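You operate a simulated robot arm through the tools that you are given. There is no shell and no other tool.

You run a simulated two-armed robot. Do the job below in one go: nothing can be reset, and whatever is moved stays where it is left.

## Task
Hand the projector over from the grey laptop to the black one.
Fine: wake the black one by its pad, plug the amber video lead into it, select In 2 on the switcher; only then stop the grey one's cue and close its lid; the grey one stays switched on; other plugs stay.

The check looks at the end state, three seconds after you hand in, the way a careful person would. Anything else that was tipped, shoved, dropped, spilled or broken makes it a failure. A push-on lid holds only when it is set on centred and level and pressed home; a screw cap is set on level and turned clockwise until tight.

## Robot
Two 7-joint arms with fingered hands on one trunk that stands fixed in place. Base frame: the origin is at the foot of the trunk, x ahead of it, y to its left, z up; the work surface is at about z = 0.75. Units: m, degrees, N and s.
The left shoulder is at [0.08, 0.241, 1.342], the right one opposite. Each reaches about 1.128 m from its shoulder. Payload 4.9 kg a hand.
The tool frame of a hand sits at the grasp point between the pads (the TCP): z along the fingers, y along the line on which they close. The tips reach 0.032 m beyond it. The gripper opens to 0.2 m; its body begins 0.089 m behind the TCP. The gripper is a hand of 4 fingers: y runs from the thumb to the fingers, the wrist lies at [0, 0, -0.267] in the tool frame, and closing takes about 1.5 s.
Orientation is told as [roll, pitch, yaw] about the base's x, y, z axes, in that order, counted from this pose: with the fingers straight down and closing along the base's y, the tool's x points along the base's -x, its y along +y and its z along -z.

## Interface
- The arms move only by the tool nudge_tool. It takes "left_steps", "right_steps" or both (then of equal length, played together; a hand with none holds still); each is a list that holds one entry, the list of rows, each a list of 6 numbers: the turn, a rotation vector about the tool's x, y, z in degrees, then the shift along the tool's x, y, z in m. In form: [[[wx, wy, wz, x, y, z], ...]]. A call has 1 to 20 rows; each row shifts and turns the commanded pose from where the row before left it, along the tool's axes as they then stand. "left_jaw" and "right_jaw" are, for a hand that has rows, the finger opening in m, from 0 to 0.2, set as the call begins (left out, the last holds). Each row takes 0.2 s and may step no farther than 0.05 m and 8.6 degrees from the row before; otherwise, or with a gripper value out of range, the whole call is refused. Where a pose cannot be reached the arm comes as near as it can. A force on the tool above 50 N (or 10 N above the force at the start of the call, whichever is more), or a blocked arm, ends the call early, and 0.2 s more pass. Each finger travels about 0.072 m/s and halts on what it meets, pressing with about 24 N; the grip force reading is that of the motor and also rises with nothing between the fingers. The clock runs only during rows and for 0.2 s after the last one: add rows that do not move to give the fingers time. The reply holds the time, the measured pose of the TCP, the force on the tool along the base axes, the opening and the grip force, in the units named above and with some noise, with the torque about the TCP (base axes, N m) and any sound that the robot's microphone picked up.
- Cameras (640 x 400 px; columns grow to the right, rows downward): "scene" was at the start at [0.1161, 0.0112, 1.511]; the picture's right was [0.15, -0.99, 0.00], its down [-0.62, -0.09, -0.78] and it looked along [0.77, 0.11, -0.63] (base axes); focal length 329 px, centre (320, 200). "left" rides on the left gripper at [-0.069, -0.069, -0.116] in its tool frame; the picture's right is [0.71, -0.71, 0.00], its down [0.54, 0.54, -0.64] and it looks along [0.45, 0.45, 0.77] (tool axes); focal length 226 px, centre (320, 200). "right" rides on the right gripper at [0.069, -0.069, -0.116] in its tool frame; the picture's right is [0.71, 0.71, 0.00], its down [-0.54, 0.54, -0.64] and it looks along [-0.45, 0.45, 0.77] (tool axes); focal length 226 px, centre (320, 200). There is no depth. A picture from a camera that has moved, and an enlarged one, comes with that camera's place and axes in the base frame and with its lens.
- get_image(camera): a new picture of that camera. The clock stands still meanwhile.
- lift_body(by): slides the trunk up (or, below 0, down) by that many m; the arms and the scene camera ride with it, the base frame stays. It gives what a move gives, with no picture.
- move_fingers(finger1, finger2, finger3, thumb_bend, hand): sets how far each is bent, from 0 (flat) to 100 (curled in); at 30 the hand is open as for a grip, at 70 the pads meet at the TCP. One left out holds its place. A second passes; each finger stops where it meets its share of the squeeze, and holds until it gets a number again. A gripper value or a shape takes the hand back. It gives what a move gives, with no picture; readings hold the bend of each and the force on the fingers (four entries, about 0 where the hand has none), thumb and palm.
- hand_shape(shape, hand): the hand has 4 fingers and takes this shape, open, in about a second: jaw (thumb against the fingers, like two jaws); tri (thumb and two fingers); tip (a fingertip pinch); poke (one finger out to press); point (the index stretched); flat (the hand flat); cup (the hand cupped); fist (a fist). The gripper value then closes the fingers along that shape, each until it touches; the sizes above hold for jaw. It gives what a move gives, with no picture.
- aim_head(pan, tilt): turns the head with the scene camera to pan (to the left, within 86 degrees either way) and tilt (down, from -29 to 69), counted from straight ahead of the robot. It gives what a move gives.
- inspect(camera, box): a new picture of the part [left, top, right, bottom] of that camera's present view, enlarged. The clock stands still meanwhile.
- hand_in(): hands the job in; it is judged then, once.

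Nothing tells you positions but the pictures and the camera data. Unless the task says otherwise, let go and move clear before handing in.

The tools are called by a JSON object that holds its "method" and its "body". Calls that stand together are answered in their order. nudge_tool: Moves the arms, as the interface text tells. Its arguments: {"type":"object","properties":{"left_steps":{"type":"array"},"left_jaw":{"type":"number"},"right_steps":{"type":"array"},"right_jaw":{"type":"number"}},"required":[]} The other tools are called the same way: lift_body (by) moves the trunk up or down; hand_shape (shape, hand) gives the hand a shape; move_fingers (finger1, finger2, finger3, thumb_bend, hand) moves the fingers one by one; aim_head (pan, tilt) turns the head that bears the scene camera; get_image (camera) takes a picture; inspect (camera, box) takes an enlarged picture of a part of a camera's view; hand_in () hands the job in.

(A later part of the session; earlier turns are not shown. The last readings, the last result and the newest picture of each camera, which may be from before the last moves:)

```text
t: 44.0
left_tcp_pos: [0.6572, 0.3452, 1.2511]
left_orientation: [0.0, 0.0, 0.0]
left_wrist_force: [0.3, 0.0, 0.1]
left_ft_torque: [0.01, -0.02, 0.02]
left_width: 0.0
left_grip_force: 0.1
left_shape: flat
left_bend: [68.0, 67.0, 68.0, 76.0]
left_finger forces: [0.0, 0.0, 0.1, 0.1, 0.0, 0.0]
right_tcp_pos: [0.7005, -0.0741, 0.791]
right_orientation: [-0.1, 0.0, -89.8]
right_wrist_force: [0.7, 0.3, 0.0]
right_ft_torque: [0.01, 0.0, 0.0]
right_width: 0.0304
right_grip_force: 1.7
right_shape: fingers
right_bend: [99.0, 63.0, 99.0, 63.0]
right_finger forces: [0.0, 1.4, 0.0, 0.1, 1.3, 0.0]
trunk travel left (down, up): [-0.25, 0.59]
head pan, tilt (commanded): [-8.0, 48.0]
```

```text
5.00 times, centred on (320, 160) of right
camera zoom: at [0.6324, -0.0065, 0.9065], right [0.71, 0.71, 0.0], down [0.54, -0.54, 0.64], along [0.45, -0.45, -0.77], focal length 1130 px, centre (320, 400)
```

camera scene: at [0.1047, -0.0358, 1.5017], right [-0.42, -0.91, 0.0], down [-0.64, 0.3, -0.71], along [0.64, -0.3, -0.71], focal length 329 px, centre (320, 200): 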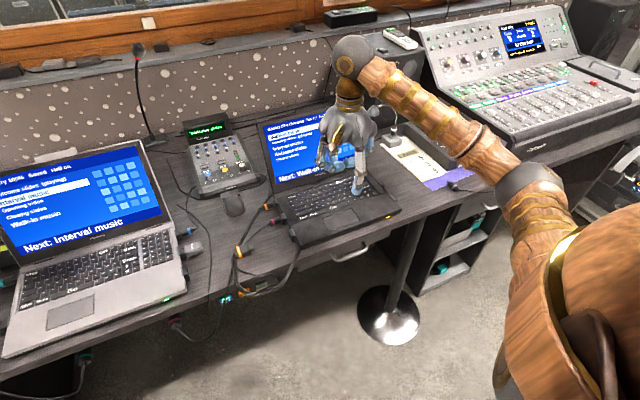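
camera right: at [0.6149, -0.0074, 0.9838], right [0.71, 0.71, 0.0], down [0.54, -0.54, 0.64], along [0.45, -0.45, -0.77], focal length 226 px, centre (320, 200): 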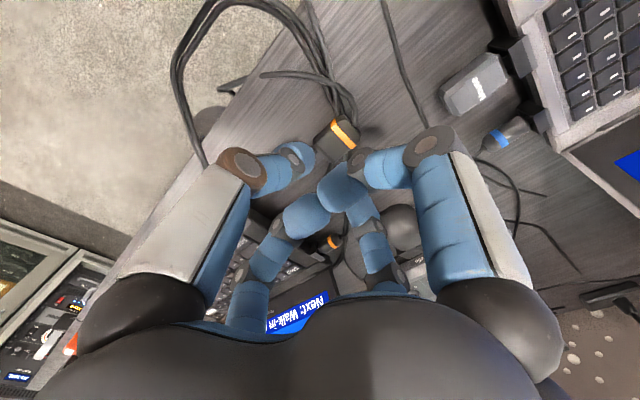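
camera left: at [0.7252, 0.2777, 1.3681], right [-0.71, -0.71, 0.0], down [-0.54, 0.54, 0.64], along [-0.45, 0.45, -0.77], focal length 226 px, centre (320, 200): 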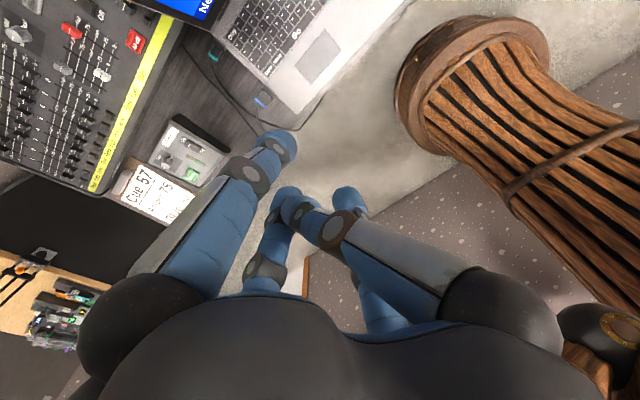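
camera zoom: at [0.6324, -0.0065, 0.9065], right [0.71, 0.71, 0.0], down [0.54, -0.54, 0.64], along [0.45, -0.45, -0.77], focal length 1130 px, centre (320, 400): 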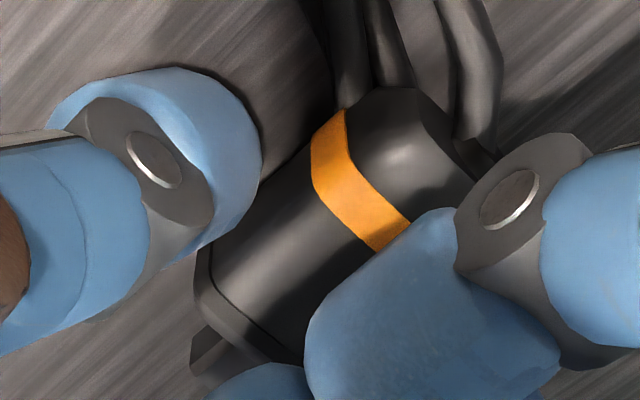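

The plug looks the same open or gripped, so it is lying flat, and it's now centred. I'll firm up the grip modestly.

{"method": "move_fingers", "body": {"hand": "right", "finger2": 68, "thumb_bend": 68}}

{"method": "nudge_tool", "body": {"right_steps": [[[0, 0, 0, 0, 0, -0.003], [0, 0, 0, 0, 0, -0.003], [0, 0, 0, 0, 0, 0]]]}}

{"method": "inspect", "body": {"camera": "right", "box": [280, 120, 360, 200]}}

{"method": "inspect", "body": {"camera": "scene", "box": [290, 180, 370, 235]}}

```text
t: 45.0
left_tcp_pos: [0.6557, 0.3464, 1.252]
left_orientation: [0.0, 0.0, 0.0]
left_wrist_force: [1.0, -0.4, 0.1]
left_ft_torque: [0.02, 0.01, -0.01]
left_width: 0.0
left_grip_force: 0.1
left_shape: flat
left_bend: [68.0, 67.0, 68.0, 76.0]
left_finger forces: [0.0, 0.0, 0.0, 0.0, 0.0, 0.0]
right_tcp_pos: [0.7003, -0.0748, 0.7903]
right_orientation: [0.0, -0.1, -90.0]
right_wrist_force: [-1.2, 0.2, 1.3]
right_ft_torque: [0.02, 0.01, -0.02]
right_width: 0.0288
right_grip_force: 6.9
right_shape: fingers
right_bend: [99.0, 64.0, 99.0, 65.0]
right_finger forces: [0.0, 6.8, 0.0, 0.0, 7.1, 0.0]
trunk travel left (down, up): [-0.25, 0.59]
head pan, tilt (commanded): [-8.0, 48.0]
```

```text
t: 45.8
left_tcp_pos: [0.6564, 0.3462, 1.2512]
left_orientation: [0.0, 0.0, 0.0]
left_wrist_force: [0.2, 0.0, 0.0]
left_ft_torque: [0.01, -0.01, -0.01]
left_width: 0.0
left_grip_force: 0.0
left_shape: flat
left_bend: [68.0, 67.0, 68.0, 76.0]
left_finger forces: [0.1, 0.0, 0.0, 0.0, 0.1, 0.1]
right_tcp_pos: [0.701, -0.0755, 0.7969]
right_orientation: [0.0, 0.0, -89.9]
right_wrist_force: [0.1, 0.1, -1.0]
right_ft_torque: [0.01, 0.02, -0.02]
right_width: 0.0285
right_grip_force: 7.1
right_shape: fingers
right_bend: [99.0, 64.0, 99.0, 65.0]
right_finger forces: [0.0, 6.7, 0.0, 0.0, 6.8, 0.1]
trunk travel left (down, up): [-0.25, 0.59]
head pan, tilt (commanded): [-8.0, 48.0]
```

```text
5.00 times, centred on (320, 160) of right
camera zoom: at [0.6324, -0.0064, 0.9124], right [0.71, 0.71, 0.0], down [0.54, -0.54, 0.64], along [0.45, -0.45, -0.77], focal length 1130 px, centre (320, 400)
```

zoom: 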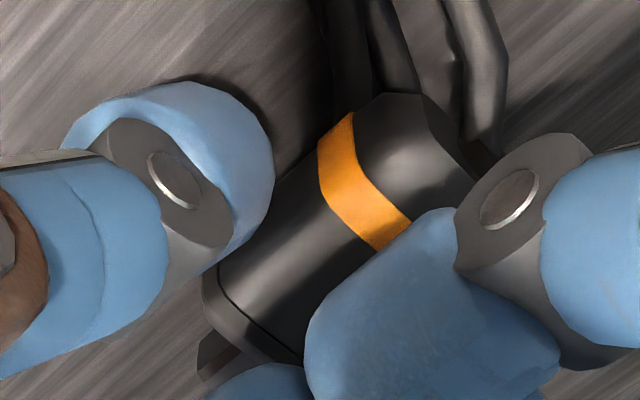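

```text
7.27 times, centred on (330, 208) of scene
camera zoom: at [0.1092, -0.0122, 1.4975], right [-0.14, -0.99, 0.0], down [-0.74, 0.1, -0.67], along [0.66, -0.09, -0.74], focal length 2395 px, centre (247, 146)
```

zoom: 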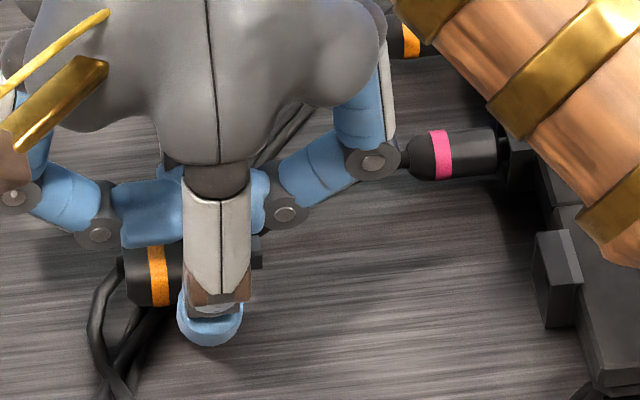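

The plug lifts with the hand. Now I need the port's exact shape and height, so I'll zoom on it.

{"method": "inspect", "body": {"camera": "scene", "box": [355, 195, 395, 225]}}

{"method": "get_image", "body": {"camera": "right"}}

{"method": "get_image", "body": {"camera": "scene"}}

```text
13.33 times, centred on (375, 210) of scene
camera zoom: at [0.1092, -0.0122, 1.4975], right [-0.14, -0.99, 0.0], down [-0.74, 0.1, -0.67], along [0.66, -0.09, -0.74], focal length 4390 px, centre (-413, 67)
```

zoom: 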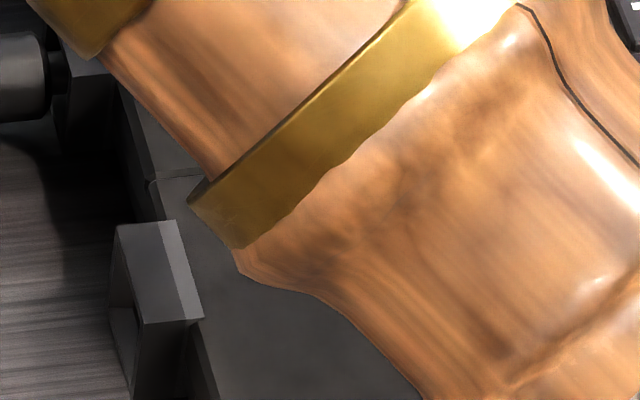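

```text
taken
camera right: at [0.6324, -0.0064, 0.9124], right [0.71, 0.71, 0.0], down [0.54, -0.54, 0.64], along [0.45, -0.45, -0.77], focal length 226 px, centre (320, 200)
```

right: 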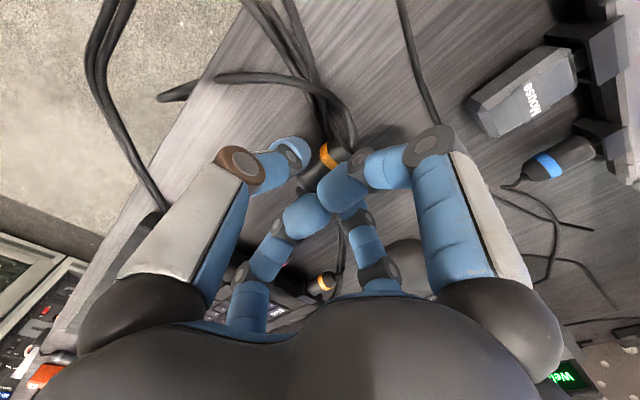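

```text
taken
camera scene: at [0.1092, -0.0122, 1.4975], right [-0.14, -0.99, 0.0], down [-0.74, 0.1, -0.67], along [0.66, -0.09, -0.74], focal length 329 px, centre (320, 200)
```

scene: 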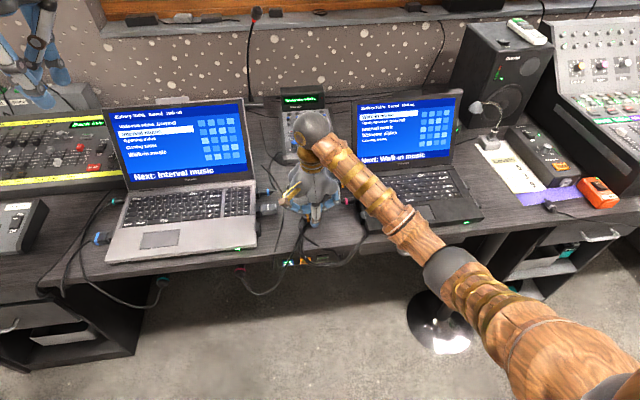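

The port is a small hood about 25 mm square on the laptop's side, centre near (0.679, -0.215, 0.763). To match heights precisely I'll bring the left hand's camera to a level side view, turning it in free space first.

{"method": "hand_shape", "body": {"shape": "jaw", "hand": "left"}}

{"method": "nudge_tool", "body": {"left_steps": [[[0, -8.182, 0, 0, 0, 0], [0, -8.182, 0, 0, 0, 0], [0, -8.182, 0, 0, 0, 0], [0, -8.182, 0, 0, 0, 0], [0, -8.182, 0, 0, 0, 0], [0, -8.182, 0, 0, 0, 0], [0, -8.182, 0, 0, 0, 0], [0, -8.182, 0, 0, 0, 0], [0, -8.182, 0, 0, 0, 0], [0, -8.182, 0, 0, 0, 0], [0, -8.18, 0, 0, 0, 0], [0, 0, 7.5, 0, 0, 0], [0, 0, 7.5, 0, 0, 0], [0, 0, 7.5, 0, 0, 0], [0, 0, 7.5, 0, 0, 0], [0, 0, 7.5, 0, 0, 0], [0, 0, 7.5, 0, 0, 0], [0, 0, 0, 0, 0, 0]]]}}

```text
t: 46.6
left_tcp_pos: [0.657, 0.3471, 1.2512]
left_orientation: [0.0, 0.0, 0.0]
left_wrist_force: [0.3, -0.3, -0.5]
left_ft_torque: [-0.02, 0.01, 0.0]
left_width: 0.1999
left_grip_force: 0.1
left_shape: jaw
left_bend: [30.0, 30.0, 30.0, 30.0]
left_finger forces: [0.1, 0.0, 0.1, 0.1, 0.1, 0.0]
right_tcp_pos: [0.701, -0.0752, 0.7967]
right_orientation: [0.0, 0.0, -90.0]
right_wrist_force: [-0.2, -0.1, -0.5]
right_ft_torque: [0.01, 0.0, -0.02]
right_width: 0.0285
right_grip_force: 7.1
right_shape: fingers
right_bend: [99.0, 64.0, 99.0, 65.0]
right_finger forces: [0.0, 6.8, 0.0, 0.0, 6.8, 0.0]
trunk travel left (down, up): [-0.25, 0.59]
head pan, tilt (commanded): [-8.0, 48.0]
```

```text
t: 50.5
left_tcp_pos: [0.6565, 0.3467, 1.2509]
left_orientation: [90.0, -44.8, -90.1]
left_wrist_force: [-0.7, -0.1, 0.1]
left_ft_torque: [-0.03, -0.03, 0.0]
left_width: 0.2001
left_grip_force: 0.1
left_shape: jaw
left_bend: [30.0, 30.0, 30.0, 30.0]
left_finger forces: [0.0, 0.1, 0.1, 0.1, 0.0, 0.1]
right_tcp_pos: [0.701, -0.0751, 0.7972]
right_orientation: [0.0, -0.1, -90.0]
right_wrist_force: [0.2, 0.3, -0.6]
right_ft_torque: [0.01, 0.02, 0.02]
right_width: 0.0286
right_grip_force: 7.0
right_shape: fingers
right_bend: [99.0, 64.0, 99.0, 65.0]
right_finger forces: [0.0, 6.8, 0.0, 0.1, 6.8, 0.1]
trunk travel left (down, up): [-0.25, 0.59]
head pan, tilt (commanded): [-8.0, 48.0]
```

The left hand turned as intended. Now I yaw it and bring it back and down in front of the desk, checking before going under the right forearm.

{"method": "nudge_tool", "body": {"left_steps": [[[5.657, -5.657, 0, 0, 0, 0], [5.657, -5.657, 0, 0, 0, 0], [5.657, -5.657, 0, 0, 0, 0], [5.657, -5.657, 0, 0, 0, 0], [5.657, -5.657, 0, 0, 0, 0], [0, 0, 0, 0.0021, -0.0421, -0.0149], [0, 0, 0, 0.0021, -0.0421, -0.0149], [0, 0, 0, 0.0021, -0.0421, -0.0149], [0, 0, 0, 0.0021, -0.0421, -0.0149], [0, 0, 0, 0.0021, -0.0421, -0.0149], [0, 0, 0, 0.0021, -0.0421, -0.0149], [0, 0, 0, 0.0021, -0.0421, -0.0149], [0, 0, 0, 0.0021, -0.0421, -0.0149], [0, 0, 0, 0, 0, 0]]]}}

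{"method": "aim_head", "body": {"pan": 0, "tilt": 60}}

{"method": "get_image", "body": {"camera": "scene"}}

{"method": "get_image", "body": {"camera": "left"}}

```text
t: 53.5
left_tcp_pos: [0.4882, 0.2802, 1.0878]
left_orientation: [90.2, -45.0, -130.3]
left_wrist_force: [0.4, 0.9, -1.1]
left_ft_torque: [0.0, 0.01, -0.03]
left_width: 0.2002
left_grip_force: 0.0
left_shape: jaw
left_bend: [30.0, 30.0, 30.0, 30.0]
left_finger forces: [0.0, 0.0, 0.1, 0.0, 0.0, 0.0]
left hand out of reach, approached as far as the arm can: row 11, 12, 13
right_tcp_pos: [0.7006, -0.075, 0.7962]
right_orientation: [0.0, -0.1, -90.0]
right_wrist_force: [-0.1, 1.6, -0.7]
right_ft_torque: [-0.06, -0.01, 0.04]
right_width: 0.0286
right_grip_force: 6.7
right_shape: fingers
right_bend: [99.0, 64.0, 99.0, 65.0]
right_finger forces: [0.0, 6.8, 0.1, 0.1, 6.8, 0.0]
trunk travel left (down, up): [-0.25, 0.59]
head pan, tilt (commanded): [-8.0, 48.0]
```

```text
t: 54.2
left_tcp_pos: [0.4885, 0.2815, 1.0865]
left_orientation: [90.2, -44.9, -130.3]
left_wrist_force: [0.3, -0.3, -0.4]
left_ft_torque: [0.0, -0.02, 0.01]
left_width: 0.2001
left_grip_force: 0.0
left_shape: jaw
left_bend: [30.0, 30.0, 30.0, 30.0]
left_finger forces: [0.0, 0.1, 0.0, 0.0, 0.1, 0.1]
right_tcp_pos: [0.6995, -0.0753, 0.7964]
right_orientation: [-0.1, 0.0, -90.0]
right_wrist_force: [0.9, 0.1, -0.5]
right_ft_torque: [-0.03, 0.0, 0.02]
right_width: 0.0283
right_grip_force: 7.2
right_shape: fingers
right_bend: [99.0, 64.0, 99.0, 65.0]
right_finger forces: [0.1, 6.8, 0.0, 0.0, 6.9, 0.0]
trunk travel left (down, up): [-0.25, 0.59]
head pan, tilt (commanded): [0.0, 60.0]
```

```text
taken
camera scene: at [0.0978, -0.0017, 1.4823], right [0.0, -1.0, 0.0], down [-0.87, 0.0, -0.5], along [0.5, 0.0, -0.87], focal length 329 px, centre (320, 200)
```

scene: 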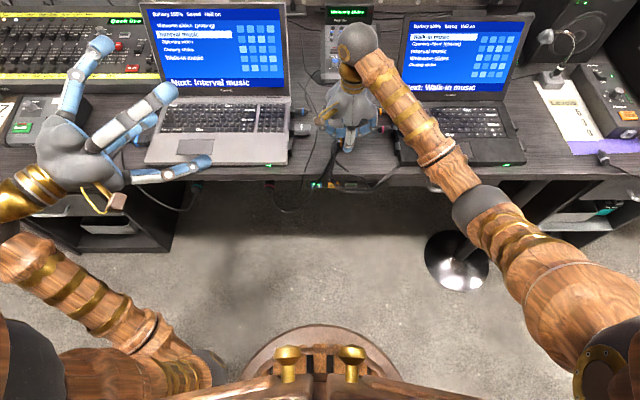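

```text
taken
camera left: at [0.3362, 0.2807, 1.0879], right [0.0, 0.0, -1.0], down [0.0, 1.0, 0.0], along [1.0, 0.0, 0.0], focal length 226 px, centre (320, 200)
```

left: 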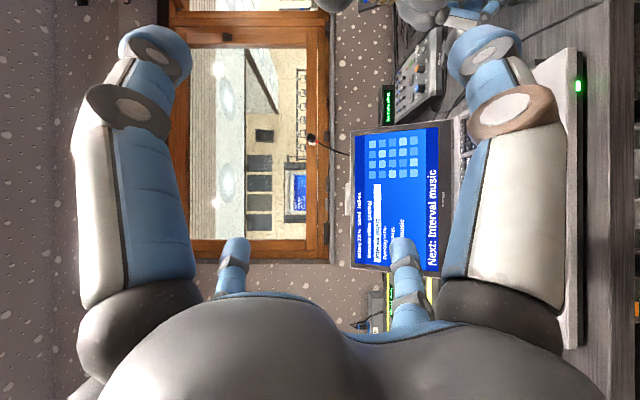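

That spot is as far as the left arm folds; but a view from the left, looking down-right, works as well. I'll re-aim the left hand so its camera looks from the left-front at the plug and port.

{"method": "nudge_tool", "body": {"left_steps": [[[0, 0, -7.5, 0, 0, 0], [0, 0, -7.5, 0, 0, 0], [0, 0, -7.5, 0, 0, 0], [0, 0, -7.5, 0, 0, 0], [0, 0, -7.5, 0, 0, 0], [0, 0, -7.5, 0, 0, 0], [8.4, 0, 0, 0, 0, 0], [8.4, 0, 0, 0, 0, 0], [8.4, 0, 0, 0, 0, 0], [8.4, 0, 0, 0, 0, 0], [8.4, 0, 0, 0, 0, 0], [0, 0, 0, 0, 0, 0]]]}}

{"method": "get_image", "body": {"camera": "left"}}

{"method": "get_image", "body": {"camera": "scene"}}

```text
t: 56.8
left_tcp_pos: [0.4893, 0.2801, 1.0889]
left_orientation: [38.1, -90.0, -120.2]
left_wrist_force: [-0.1, 0.6, -0.2]
left_ft_torque: [0.0, 0.02, 0.06]
left_width: 0.1999
left_grip_force: 0.1
left_shape: jaw
left_bend: [30.0, 30.0, 30.0, 30.0]
left_finger forces: [0.0, 0.0, 0.0, 0.1, 0.0, 0.0]
right_tcp_pos: [0.6998, -0.0773, 0.7971]
right_orientation: [0.0, 0.0, -89.9]
right_wrist_force: [-0.2, 0.3, -0.9]
right_ft_torque: [0.01, 0.0, -0.03]
right_width: 0.0286
right_grip_force: 7.5
right_shape: fingers
right_bend: [99.0, 64.0, 99.0, 65.0]
right_finger forces: [0.0, 6.9, 0.0, 0.1, 6.8, 0.0]
trunk travel left (down, up): [-0.25, 0.59]
head pan, tilt (commanded): [0.0, 60.0]
```

```text
taken
camera left: at [0.4034, 0.3867, 1.1586], right [-0.7, -0.1, -0.71], down [0.45, 0.71, -0.54], along [0.56, -0.7, -0.45], focal length 226 px, centre (320, 200)
```

left: 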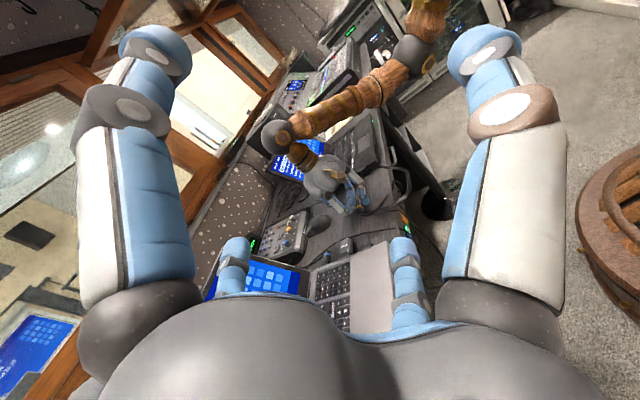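

```text
taken
camera scene: at [0.097, -0.0015, 1.4823], right [0.0, -1.0, 0.0], down [-0.87, 0.0, -0.5], along [0.5, 0.0, -0.87], focal length 329 px, centre (320, 200)
```

scene: 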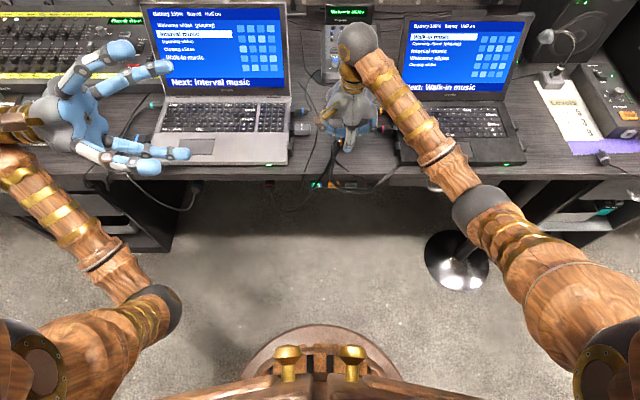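

The left camera now sees the right hand holding the plug from the left. I zoom in.

{"method": "inspect", "body": {"camera": "left", "box": [320, 150, 400, 230]}}

{"method": "inspect", "body": {"camera": "left", "box": [340, 165, 380, 205]}}

```text
5.00 times, centred on (360, 190) of left
camera zoom: at [0.4034, 0.3867, 1.1586], right [-0.7, -0.1, -0.71], down [0.45, 0.71, -0.54], along [0.56, -0.7, -0.45], focal length 1130 px, centre (120, 250)
```

zoom: 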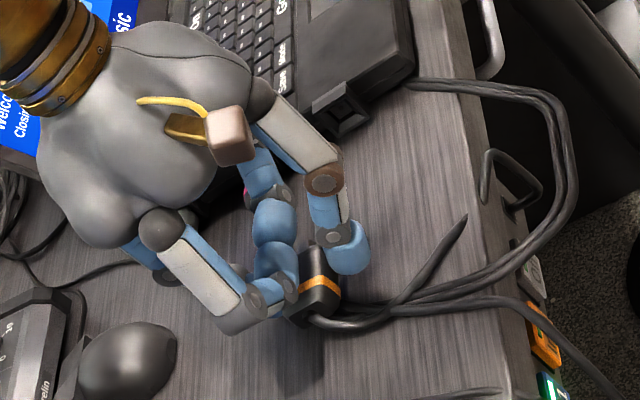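

```text
10.00 times, centred on (360, 185) of left
camera zoom: at [0.4034, 0.3867, 1.1586], right [-0.7, -0.1, -0.71], down [0.45, 0.71, -0.54], along [0.56, -0.7, -0.45], focal length 2261 px, centre (-80, 350)
```

zoom: 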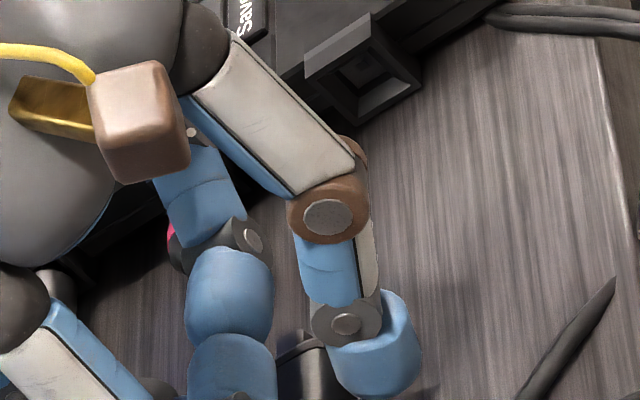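

The port is a square hood with a bevelled funnel — helpful. I'll zoom further for exact corners, and look at the plug's rear from here too.

{"method": "inspect", "body": {"camera": "left", "box": [366, 146, 386, 166]}}

{"method": "inspect", "body": {"camera": "left", "box": [348, 190, 376, 218]}}

{"method": "aim_head", "body": {"pan": -8, "tilt": 48}}

{"method": "inspect", "body": {"camera": "scene", "box": [360, 203, 380, 223]}}

```text
16.00 times, centred on (376, 156) of left
camera zoom: at [0.4034, 0.3867, 1.1586], right [-0.7, -0.1, -0.71], down [0.45, 0.71, -0.54], along [0.56, -0.7, -0.45], focal length 3617 px, centre (-576, 904)
```

zoom: 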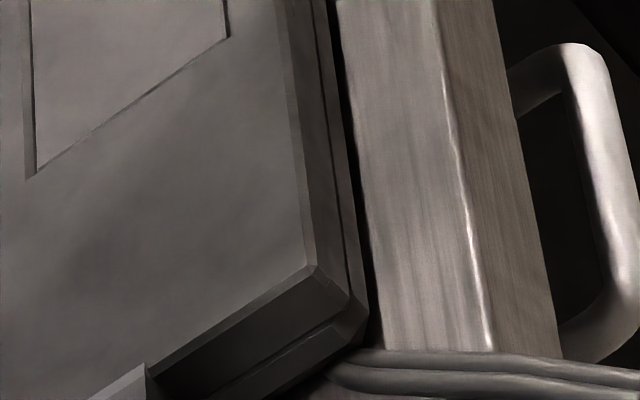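

```text
14.29 times, centred on (362, 204) of left
camera zoom: at [0.4034, 0.3867, 1.1586], right [-0.7, -0.1, -0.71], down [0.45, 0.71, -0.54], along [0.56, -0.7, -0.45], focal length 3229 px, centre (-280, 143)
```

zoom: 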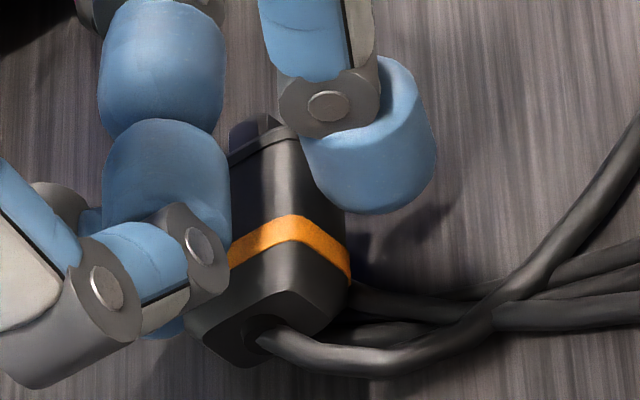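

```text
t: 57.5
left_tcp_pos: [0.4902, 0.2816, 1.0888]
left_orientation: [-85.8, -90.0, 3.8]
left_wrist_force: [-0.4, -0.1, 0.7]
left_ft_torque: [-0.02, -0.03, -0.02]
left_width: 0.2
left_grip_force: 0.0
left_shape: jaw
left_bend: [30.0, 30.0, 30.0, 30.0]
left_finger forces: [0.1, 0.1, 0.1, 0.1, 0.0, 0.0]
right_tcp_pos: [0.7023, -0.0762, 0.7965]
right_orientation: [-0.1, -0.1, -90.1]
right_wrist_force: [0.6, 0.5, 0.3]
right_ft_torque: [0.02, 0.0, -0.06]
right_width: 0.0286
right_grip_force: 6.5
right_shape: fingers
right_bend: [99.0, 64.0, 99.0, 65.0]
right_finger forces: [0.1, 6.8, 0.1, 0.0, 6.8, 0.0]
trunk travel left (down, up): [-0.25, 0.59]
head pan, tilt (commanded): [-8.0, 48.0]
```

```text
16.00 times, centred on (370, 213) of scene
camera zoom: at [0.1092, -0.0122, 1.4975], right [-0.14, -0.99, 0.0], down [-0.74, 0.1, -0.67], along [0.66, -0.09, -0.74], focal length 5269 px, centre (-480, -8)
```

zoom: 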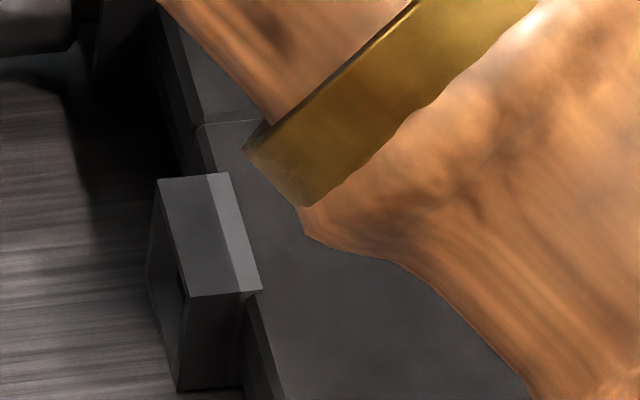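

Port opening centre comes out at about (0.6765, -0.208, 0.7645), hood 26 mm square. The plug centre sits about 31 mm below the TCP, so it's already near the right height. I'll check the tongue's x from the head camera.

{"method": "inspect", "body": {"camera": "scene", "box": [306, 195, 336, 225]}}

```text
13.33 times, centred on (321, 210) of scene
camera zoom: at [0.1092, -0.0122, 1.4975], right [-0.14, -0.99, 0.0], down [-0.74, 0.1, -0.67], along [0.66, -0.09, -0.74], focal length 4390 px, centre (307, 67)
```

zoom: 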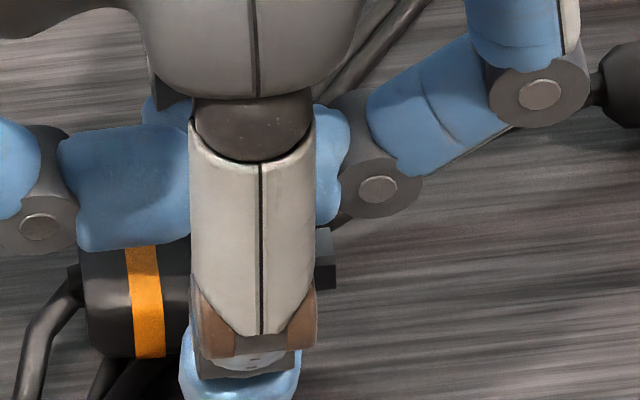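

The tongue is at about (0.706, -0.101, 0.765), so I need to shift -29 mm in x and bring it up to the port. I'll move to about 12 mm short of the hood and re-check.

{"method": "nudge_tool", "body": {"right_steps": [[[0, 0, 0, 0, -0.0098, 0], [0, 0, 0, 0, -0.0098, 0], [0, 0, 0, -0.003, -0.0099, 0], [0, 0, 0, -0.015, 0, 0], [0, 0, 0, -0.02, 0, 0], [0, 0, 0, -0.02, 0, 0], [0, 0, 0, -0.02, 0, 0], [0, 0, 0, -0.015, 0, 0], [0, 0, 0, 0, 0, 0]]]}}

{"method": "inspect", "body": {"camera": "scene", "box": [345, 195, 385, 225]}}

{"method": "inspect", "body": {"camera": "left", "box": [348, 150, 388, 190]}}

```text
t: 59.5
left_tcp_pos: [0.4881, 0.2813, 1.0887]
left_orientation: [-106.2, -90.0, 24.3]
left_wrist_force: [-0.3, -0.5, 1.1]
left_ft_torque: [0.02, 0.02, 0.0]
left_width: 0.2003
left_grip_force: 0.0
left_shape: jaw
left_bend: [30.0, 30.0, 30.0, 30.0]
left_finger forces: [0.0, 0.0, 0.1, 0.0, 0.0, 0.0]
right_tcp_pos: [0.6715, -0.1696, 0.7963]
right_orientation: [-0.1, 0.0, -90.0]
right_wrist_force: [0.5, 0.1, -0.6]
right_ft_torque: [-0.03, -0.02, 0.02]
right_width: 0.0287
right_grip_force: 6.7
right_shape: fingers
right_bend: [99.0, 64.0, 99.0, 65.0]
right_finger forces: [0.0, 6.9, 0.1, 0.0, 6.8, 0.0]
trunk travel left (down, up): [-0.25, 0.59]
head pan, tilt (commanded): [-8.0, 48.0]
```

```text
13.33 times, centred on (365, 210) of scene
camera zoom: at [0.1091, -0.012, 1.4975], right [-0.14, -0.99, 0.0], down [-0.74, 0.1, -0.67], along [0.66, -0.09, -0.74], focal length 4390 px, centre (-280, 67)
```

zoom: 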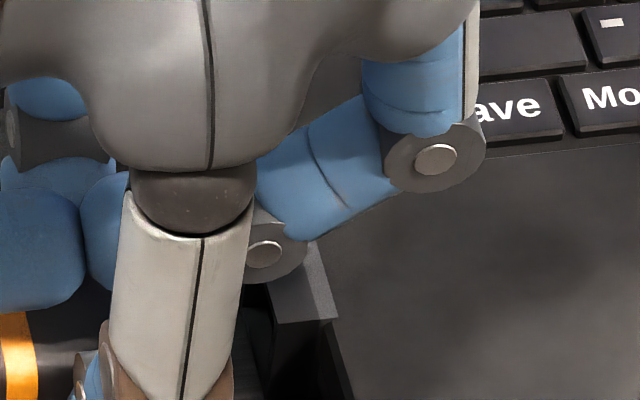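

```text
10.00 times, centred on (368, 170) of left
camera zoom: at [0.404, 0.3868, 1.1583], right [-0.7, -0.1, -0.71], down [0.45, 0.71, -0.54], along [0.56, -0.7, -0.45], focal length 2261 px, centre (-160, 500)
```

zoom: 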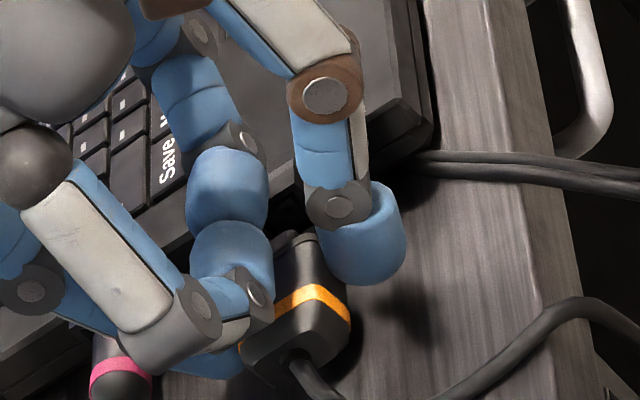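

{"method": "inspect", "body": {"camera": "left", "box": [362, 170, 390, 190]}}

{"method": "inspect", "body": {"camera": "scene", "box": [335, 205, 375, 235]}}

{"method": "get_image", "body": {"camera": "right"}}

```text
16.00 times, centred on (376, 180) of left
camera zoom: at [0.404, 0.3868, 1.1583], right [-0.7, -0.1, -0.71], down [0.45, 0.71, -0.54], along [0.56, -0.7, -0.45], focal length 3617 px, centre (-576, 520)
```

zoom: 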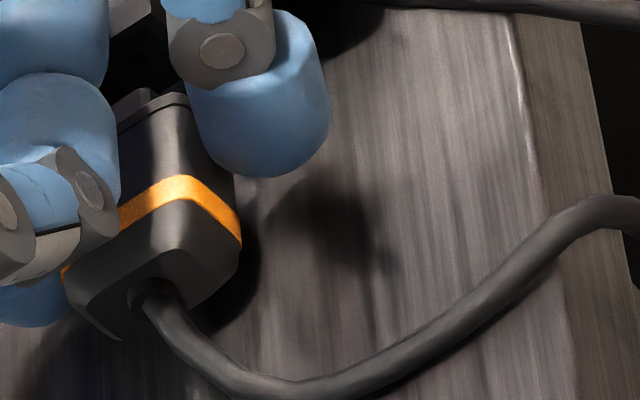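

```text
13.33 times, centred on (355, 220) of scene
camera zoom: at [0.1091, -0.012, 1.4975], right [-0.14, -0.99, 0.0], down [-0.74, 0.1, -0.67], along [0.66, -0.09, -0.74], focal length 4390 px, centre (-147, -67)
```

zoom: 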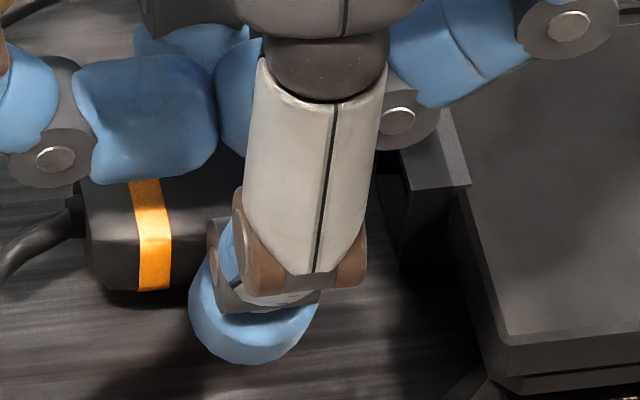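

```text
taken
camera right: at [0.6026, -0.0998, 0.9125], right [0.71, 0.71, 0.0], down [0.54, -0.54, 0.64], along [0.45, -0.45, -0.77], focal length 226 px, centre (320, 200)
```

right: 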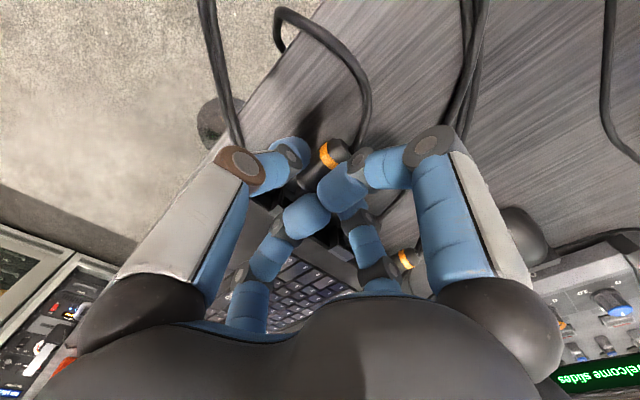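

The plug is within about 2 mm of the port line, and the funnel should guide it. I'll trim height slightly and advance toward the hood in small steps, watching the force.

{"method": "nudge_tool", "body": {"right_steps": [[[0, 0, 0, 0, 0.0008, 0.0015], [0, 0, 0, -0.005, 0, 0], [0, 0, 0, -0.004, 0, 0], [0, 0, 0, -0.003, 0, 0], [0, 0, 0, -0.003, 0, 0]]]}}

{"method": "inspect", "body": {"camera": "left", "box": [348, 150, 388, 190]}}

{"method": "inspect", "body": {"camera": "scene", "box": [335, 200, 385, 235]}}

```text
t: 60.7
left_tcp_pos: [0.4891, 0.2804, 1.0888]
left_orientation: [-61.1, -90.0, -20.8]
left_wrist_force: [0.5, -0.7, 0.2]
left_ft_torque: [-0.01, -0.01, 0.02]
left_width: 0.2
left_grip_force: 0.0
left_shape: jaw
left_bend: [30.0, 30.0, 30.0, 30.0]
left_finger forces: [0.0, 0.1, 0.0, 0.0, 0.0, 0.1]
right_tcp_pos: [0.6699, -0.1845, 0.7938]
right_orientation: [0.0, 0.0, -89.9]
right_wrist_force: [0.5, -0.5, 0.4]
right_ft_torque: [0.0, -0.01, 0.0]
right_width: 0.0284
right_grip_force: 6.6
right_shape: fingers
right_bend: [99.0, 64.0, 99.0, 65.0]
right_finger forces: [0.1, 6.8, 0.0, 0.0, 6.8, 0.0]
trunk travel left (down, up): [-0.25, 0.59]
head pan, tilt (commanded): [-8.0, 48.0]
```

```text
10.00 times, centred on (368, 170) of left
camera zoom: at [0.4039, 0.3864, 1.1585], right [-0.7, -0.1, -0.71], down [0.45, 0.71, -0.54], along [0.56, -0.7, -0.45], focal length 2261 px, centre (-160, 500)
```

zoom: 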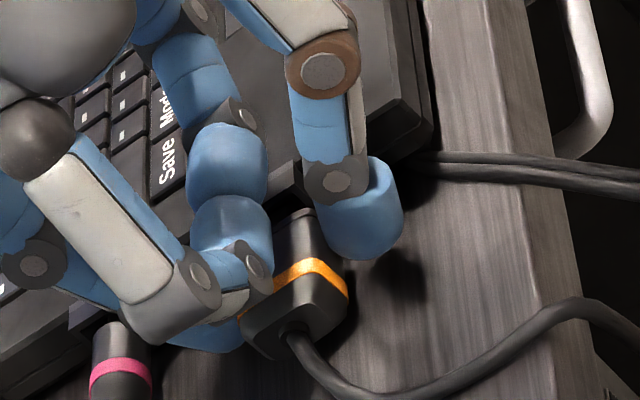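

```text
11.43 times, centred on (360, 218) of scene
camera zoom: at [0.109, -0.0125, 1.4975], right [-0.14, -0.99, 0.0], down [-0.74, 0.1, -0.67], along [0.66, -0.09, -0.74], focal length 3763 px, centre (-137, 0)
```

zoom: 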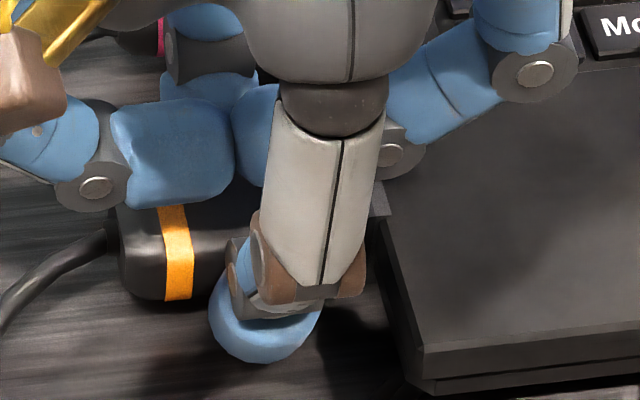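

No contact force yet; the tongue should be at the funnel mouth. I continue in small steps.

{"method": "nudge_tool", "body": {"right_steps": [[[0, 0, 0, -0.002, 0, 0], [0, 0, 0, -0.002, 0, 0]]]}}

{"method": "nudge_tool", "body": {"right_steps": [[[0, 0, 0, -0.002, 0, 0], [0, 0, 0, -0.001, 0, 0]]]}}

```text
t: 61.3
left_tcp_pos: [0.4897, 0.2801, 1.0898]
left_orientation: [-79.0, -89.9, -3.0]
left_wrist_force: [0.1, -0.5, 1.2]
left_ft_torque: [0.0, 0.01, 0.01]
left_width: 0.2001
left_grip_force: 0.0
left_shape: jaw
left_bend: [30.0, 30.0, 30.0, 30.0]
left_finger forces: [0.0, 0.0, 0.0, 0.0, 0.0, 0.1]
right_tcp_pos: [0.6718, -0.1874, 0.7933]
right_orientation: [0.0, 0.0, -89.9]
right_wrist_force: [0.3, -0.3, 0.2]
right_ft_torque: [0.0, -0.02, 0.0]
right_width: 0.0286
right_grip_force: 7.3
right_shape: fingers
right_bend: [99.0, 64.0, 99.0, 65.0]
right_finger forces: [0.0, 7.0, 0.0, 0.1, 6.7, 0.0]
trunk travel left (down, up): [-0.25, 0.59]
head pan, tilt (commanded): [-8.0, 48.0]
```

```text
t: 61.9
left_tcp_pos: [0.4888, 0.2816, 1.0875]
left_orientation: [-122.1, -90.0, 40.1]
left_wrist_force: [-0.3, 0.1, 0.5]
left_ft_torque: [-0.02, 0.0, -0.01]
left_width: 0.2001
left_grip_force: 0.0
left_shape: jaw
left_bend: [30.0, 30.0, 30.0, 30.0]
left_finger forces: [0.0, 0.0, 0.0, 0.0, 0.0, 0.1]
right_tcp_pos: [0.6704, -0.1887, 0.7952]
right_orientation: [0.0, -0.1, -89.9]
right_wrist_force: [0.5, 3.9, -0.2]
right_ft_torque: [0.14, 0.0, -0.09]
right_width: 0.0284
right_grip_force: 7.0
right_shape: fingers
right_bend: [99.0, 64.0, 99.0, 65.0]
right_finger forces: [0.0, 6.8, 0.0, 0.0, 6.7, 0.1]
trunk travel left (down, up): [-0.25, 0.59]
head pan, tilt (commanded): [-8.0, 48.0]
```

I feel 4 N of contact, and the torque suggests it might be at the thumb side. I'll look closely before pushing further.

{"method": "inspect", "body": {"camera": "scene", "box": [350, 200, 380, 230]}}

{"method": "inspect", "body": {"camera": "left", "box": [360, 155, 384, 179]}}

{"method": "inspect", "body": {"camera": "right", "box": [250, 120, 330, 200]}}

```text
13.33 times, centred on (365, 215) of scene
camera zoom: at [0.109, -0.0118, 1.4976], right [-0.14, -0.99, 0.0], down [-0.74, 0.1, -0.67], along [0.66, -0.09, -0.74], focal length 4390 px, centre (-280, 0)
```

zoom: 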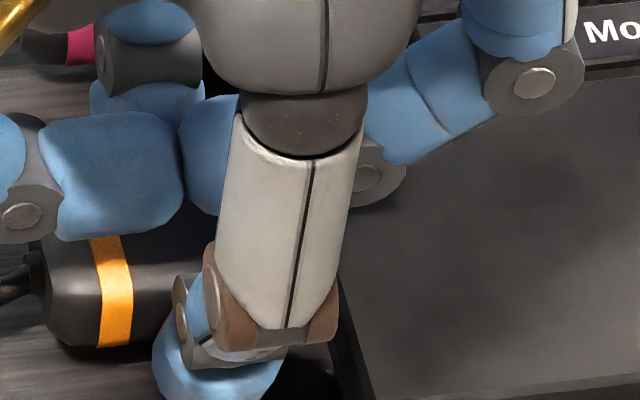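

```text
16.00 times, centred on (372, 167) of left
camera zoom: at [0.4038, 0.3871, 1.1583], right [-0.7, -0.1, -0.71], down [0.45, 0.71, -0.54], along [0.56, -0.7, -0.45], focal length 3617 px, centre (-512, 728)
```

zoom: 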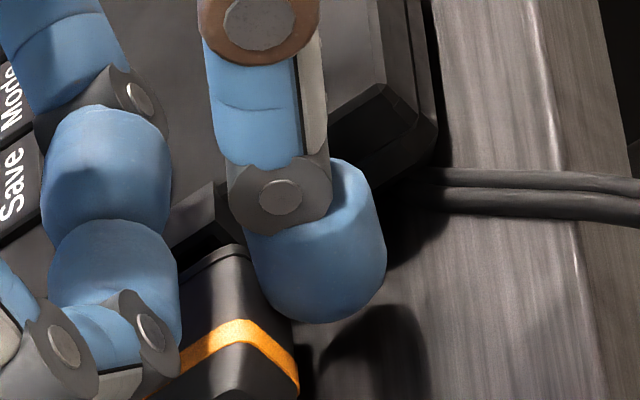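

```text
5.00 times, centred on (290, 160) of right
camera zoom: at [0.6033, -0.1204, 0.9113], right [0.71, 0.71, 0.0], down [0.54, -0.54, 0.64], along [0.46, -0.45, -0.77], focal length 1130 px, centre (470, 400)
```

zoom: 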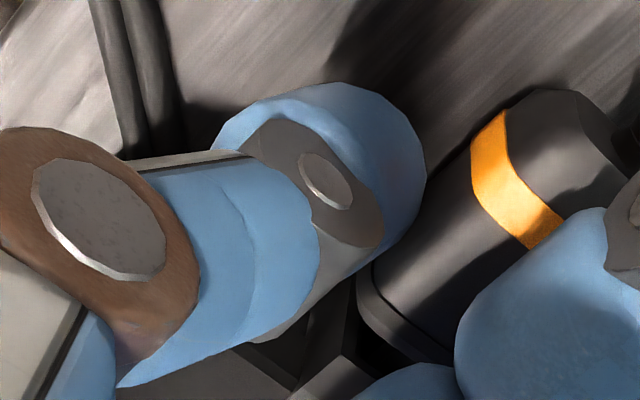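

{"method": "nudge_tool", "body": {"right_steps": [[[0, 0, 0, -0.001, 0, 0], [0, 0, 0, 0, 0, 0]]]}}

{"method": "nudge_tool", "body": {"right_steps": [[[0, 0, 0, 0, 0, 0], [0, 0, 0, 0, 0, 0]]]}}

```text
t: 62.5
left_tcp_pos: [0.4896, 0.2813, 1.0881]
left_orientation: [-140.1, -90.0, 58.0]
left_wrist_force: [0.5, -0.2, 0.0]
left_ft_torque: [-0.01, -0.02, 0.02]
left_width: 0.2001
left_grip_force: 0.0
left_shape: jaw
left_bend: [30.0, 30.0, 30.0, 30.0]
left_finger forces: [0.1, 0.1, 0.0, 0.0, 0.1, 0.1]
right_tcp_pos: [0.6714, -0.1917, 0.7956]
right_orientation: [-0.1, 0.0, -89.8]
right_wrist_force: [-0.8, 7.2, 0.8]
right_ft_torque: [0.16, 0.0, -0.03]
right_width: 0.0283
right_grip_force: 7.1
right_shape: fingers
right_bend: [99.0, 64.0, 99.0, 65.0]
right_finger forces: [0.0, 6.5, 0.0, 0.0, 7.1, 0.0]
trunk travel left (down, up): [-0.25, 0.59]
head pan, tilt (commanded): [-8.0, 48.0]
```

```text
t: 63.1
left_tcp_pos: [0.4881, 0.2813, 1.0888]
left_orientation: [-141.3, -90.0, 59.3]
left_wrist_force: [-0.8, -0.1, -0.4]
left_ft_torque: [-0.01, 0.03, 0.02]
left_width: 0.2
left_grip_force: 0.0
left_shape: jaw
left_bend: [30.0, 30.0, 30.0, 30.0]
left_finger forces: [0.0, 0.0, 0.0, 0.0, 0.0, 0.0]
right_tcp_pos: [0.6726, -0.1902, 0.7953]
right_orientation: [0.0, 0.0, -90.1]
right_wrist_force: [-0.7, 7.2, 0.0]
right_ft_torque: [0.15, 0.03, -0.03]
right_width: 0.0285
right_grip_force: 7.3
right_shape: fingers
right_bend: [99.0, 64.0, 99.0, 65.0]
right_finger forces: [0.0, 6.6, 0.0, 0.1, 7.2, 0.0]
trunk travel left (down, up): [-0.25, 0.59]
head pan, tilt (commanded): [-8.0, 48.0]
```

{"method": "inspect", "body": {"camera": "right", "box": [280, 120, 360, 200]}}

{"method": "inspect", "body": {"camera": "left", "box": [362, 160, 380, 176]}}

```text
5.00 times, centred on (320, 160) of right
camera zoom: at [0.6034, -0.1217, 0.9111], right [0.71, 0.71, 0.0], down [0.54, -0.54, 0.64], along [0.45, -0.45, -0.77], focal length 1130 px, centre (320, 400)
```

zoom: 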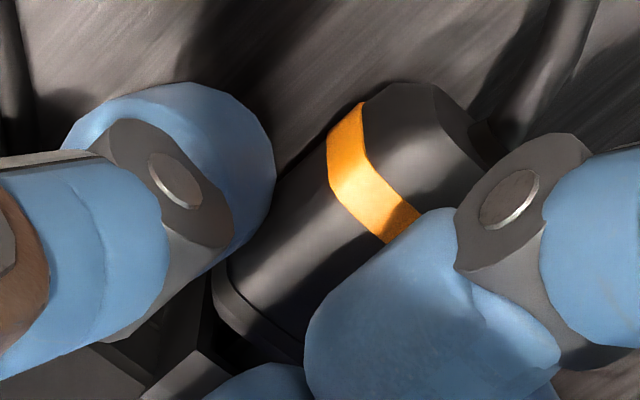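

```text
16.00 times, centred on (371, 168) of left
camera zoom: at [0.4038, 0.3872, 1.1582], right [-0.7, -0.1, -0.71], down [0.45, 0.71, -0.54], along [0.56, -0.7, -0.45], focal length 3617 px, centre (-496, 712)
```

zoom: 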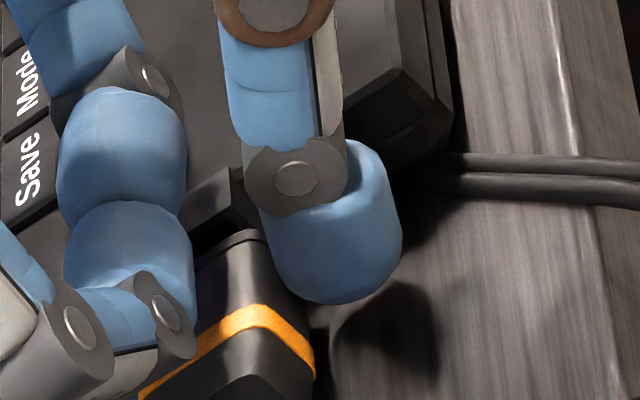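

The plug's tongue appears to be about 6 mm inside the funnel with roughly 3-4 mm left, and it has started slipping a little in the fingers. I'll firm the grip a bit and push on.

{"method": "move_fingers", "body": {"hand": "right", "finger2": 71, "thumb_bend": 71}}

{"method": "nudge_tool", "body": {"right_steps": [[[0, 0, 0, -0.0015, 0, 0], [0, 0, 0, -0.0015, 0, 0]]]}}

```text
t: 64.1
left_tcp_pos: [0.4879, 0.2806, 1.088]
left_orientation: [-155.5, -90.0, 73.6]
left_wrist_force: [0.1, 0.1, 0.4]
left_ft_torque: [-0.02, -0.01, -0.03]
left_width: 0.1998
left_grip_force: 0.1
left_shape: jaw
left_bend: [30.0, 30.0, 30.0, 30.0]
left_finger forces: [0.0, 0.0, 0.1, 0.1, 0.0, 0.1]
right_tcp_pos: [0.6718, -0.1904, 0.7945]
right_orientation: [0.0, 0.0, -90.0]
right_wrist_force: [-4.9, 5.4, -0.8]
right_ft_torque: [0.14, 0.08, 0.0]
right_width: 0.0282
right_grip_force: 10.9
right_shape: fingers
right_bend: [99.0, 64.0, 99.0, 66.0]
right_finger forces: [0.0, 8.0, 0.0, 0.1, 12.4, 0.0]
trunk travel left (down, up): [-0.25, 0.59]
head pan, tilt (commanded): [-8.0, 48.0]
```

```text
t: 64.7
left_tcp_pos: [0.488, 0.2822, 1.0898]
left_orientation: [-158.6, -90.0, 76.5]
left_wrist_force: [0.7, 0.6, 0.3]
left_ft_torque: [0.0, -0.01, -0.04]
left_width: 0.2
left_grip_force: 0.1
left_shape: jaw
left_bend: [30.0, 30.0, 30.0, 30.0]
left_finger forces: [0.0, 0.0, 0.1, 0.0, 0.1, 0.0]
right_tcp_pos: [0.67, -0.1914, 0.7957]
right_orientation: [-0.1, -0.1, -89.9]
right_wrist_force: [-2.9, 11.0, 0.3]
right_ft_torque: [0.32, 0.06, -0.11]
right_width: 0.0277
right_grip_force: 10.1
right_shape: fingers
right_bend: [99.0, 63.0, 99.0, 66.0]
right_finger forces: [0.0, 8.8, 0.0, 0.0, 11.2, 0.0]
trunk travel left (down, up): [-0.25, 0.59]
head pan, tilt (commanded): [-8.0, 48.0]
```

The tongue is now held by the socket walls, with about 3 N of side load toward -x. I'll relieve that by shifting 1 mm and keep pushing.

{"method": "nudge_tool", "body": {"right_steps": [[[0, 0, 0, 0, -0.001, 0], [0, 0, 0, -0.0015, 0, 0], [0, 0, 0, -0.0015, 0, 0]]]}}

{"method": "inspect", "body": {"camera": "left", "box": [362, 160, 380, 176]}}

{"method": "inspect", "body": {"camera": "right", "box": [280, 120, 360, 200]}}

```text
t: 65.5
left_tcp_pos: [0.4895, 0.2822, 1.0886]
left_orientation: [-161.6, -89.9, 79.7]
left_wrist_force: [0.3, 0.2, -0.4]
left_ft_torque: [0.0, -0.02, -0.01]
left_width: 0.2
left_grip_force: 0.1
left_shape: jaw
left_bend: [30.0, 30.0, 30.0, 30.0]
left_finger forces: [0.0, 0.0, 0.1, 0.0, 0.1, 0.0]
right_tcp_pos: [0.6696, -0.195, 0.7953]
right_orientation: [0.0, -0.1, -89.9]
right_wrist_force: [-1.9, 12.9, 0.7]
right_ft_torque: [0.34, -0.04, -0.07]
right_width: 0.0272
right_grip_force: 10.0
right_shape: fingers
right_bend: [99.0, 63.0, 99.0, 66.0]
right_finger forces: [0.0, 9.5, 0.0, 0.1, 10.7, 0.0]
trunk travel left (down, up): [-0.25, 0.59]
head pan, tilt (commanded): [-8.0, 48.0]
```

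```text
16.00 times, centred on (371, 168) of left
camera zoom: at [0.4036, 0.3878, 1.1581], right [-0.7, -0.1, -0.71], down [0.45, 0.71, -0.54], along [0.56, -0.7, -0.45], focal length 3617 px, centre (-496, 712)
```

zoom: 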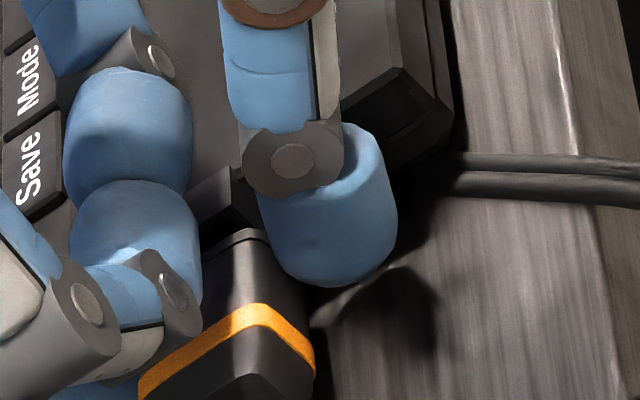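

```text
5.00 times, centred on (320, 160) of right
camera zoom: at [0.6019, -0.1269, 0.911], right [0.71, 0.71, 0.0], down [0.54, -0.54, 0.64], along [0.46, -0.45, -0.77], focal length 1130 px, centre (320, 400)
```

zoom: 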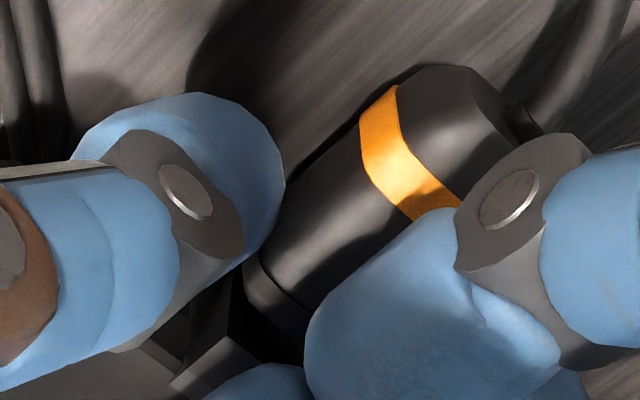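

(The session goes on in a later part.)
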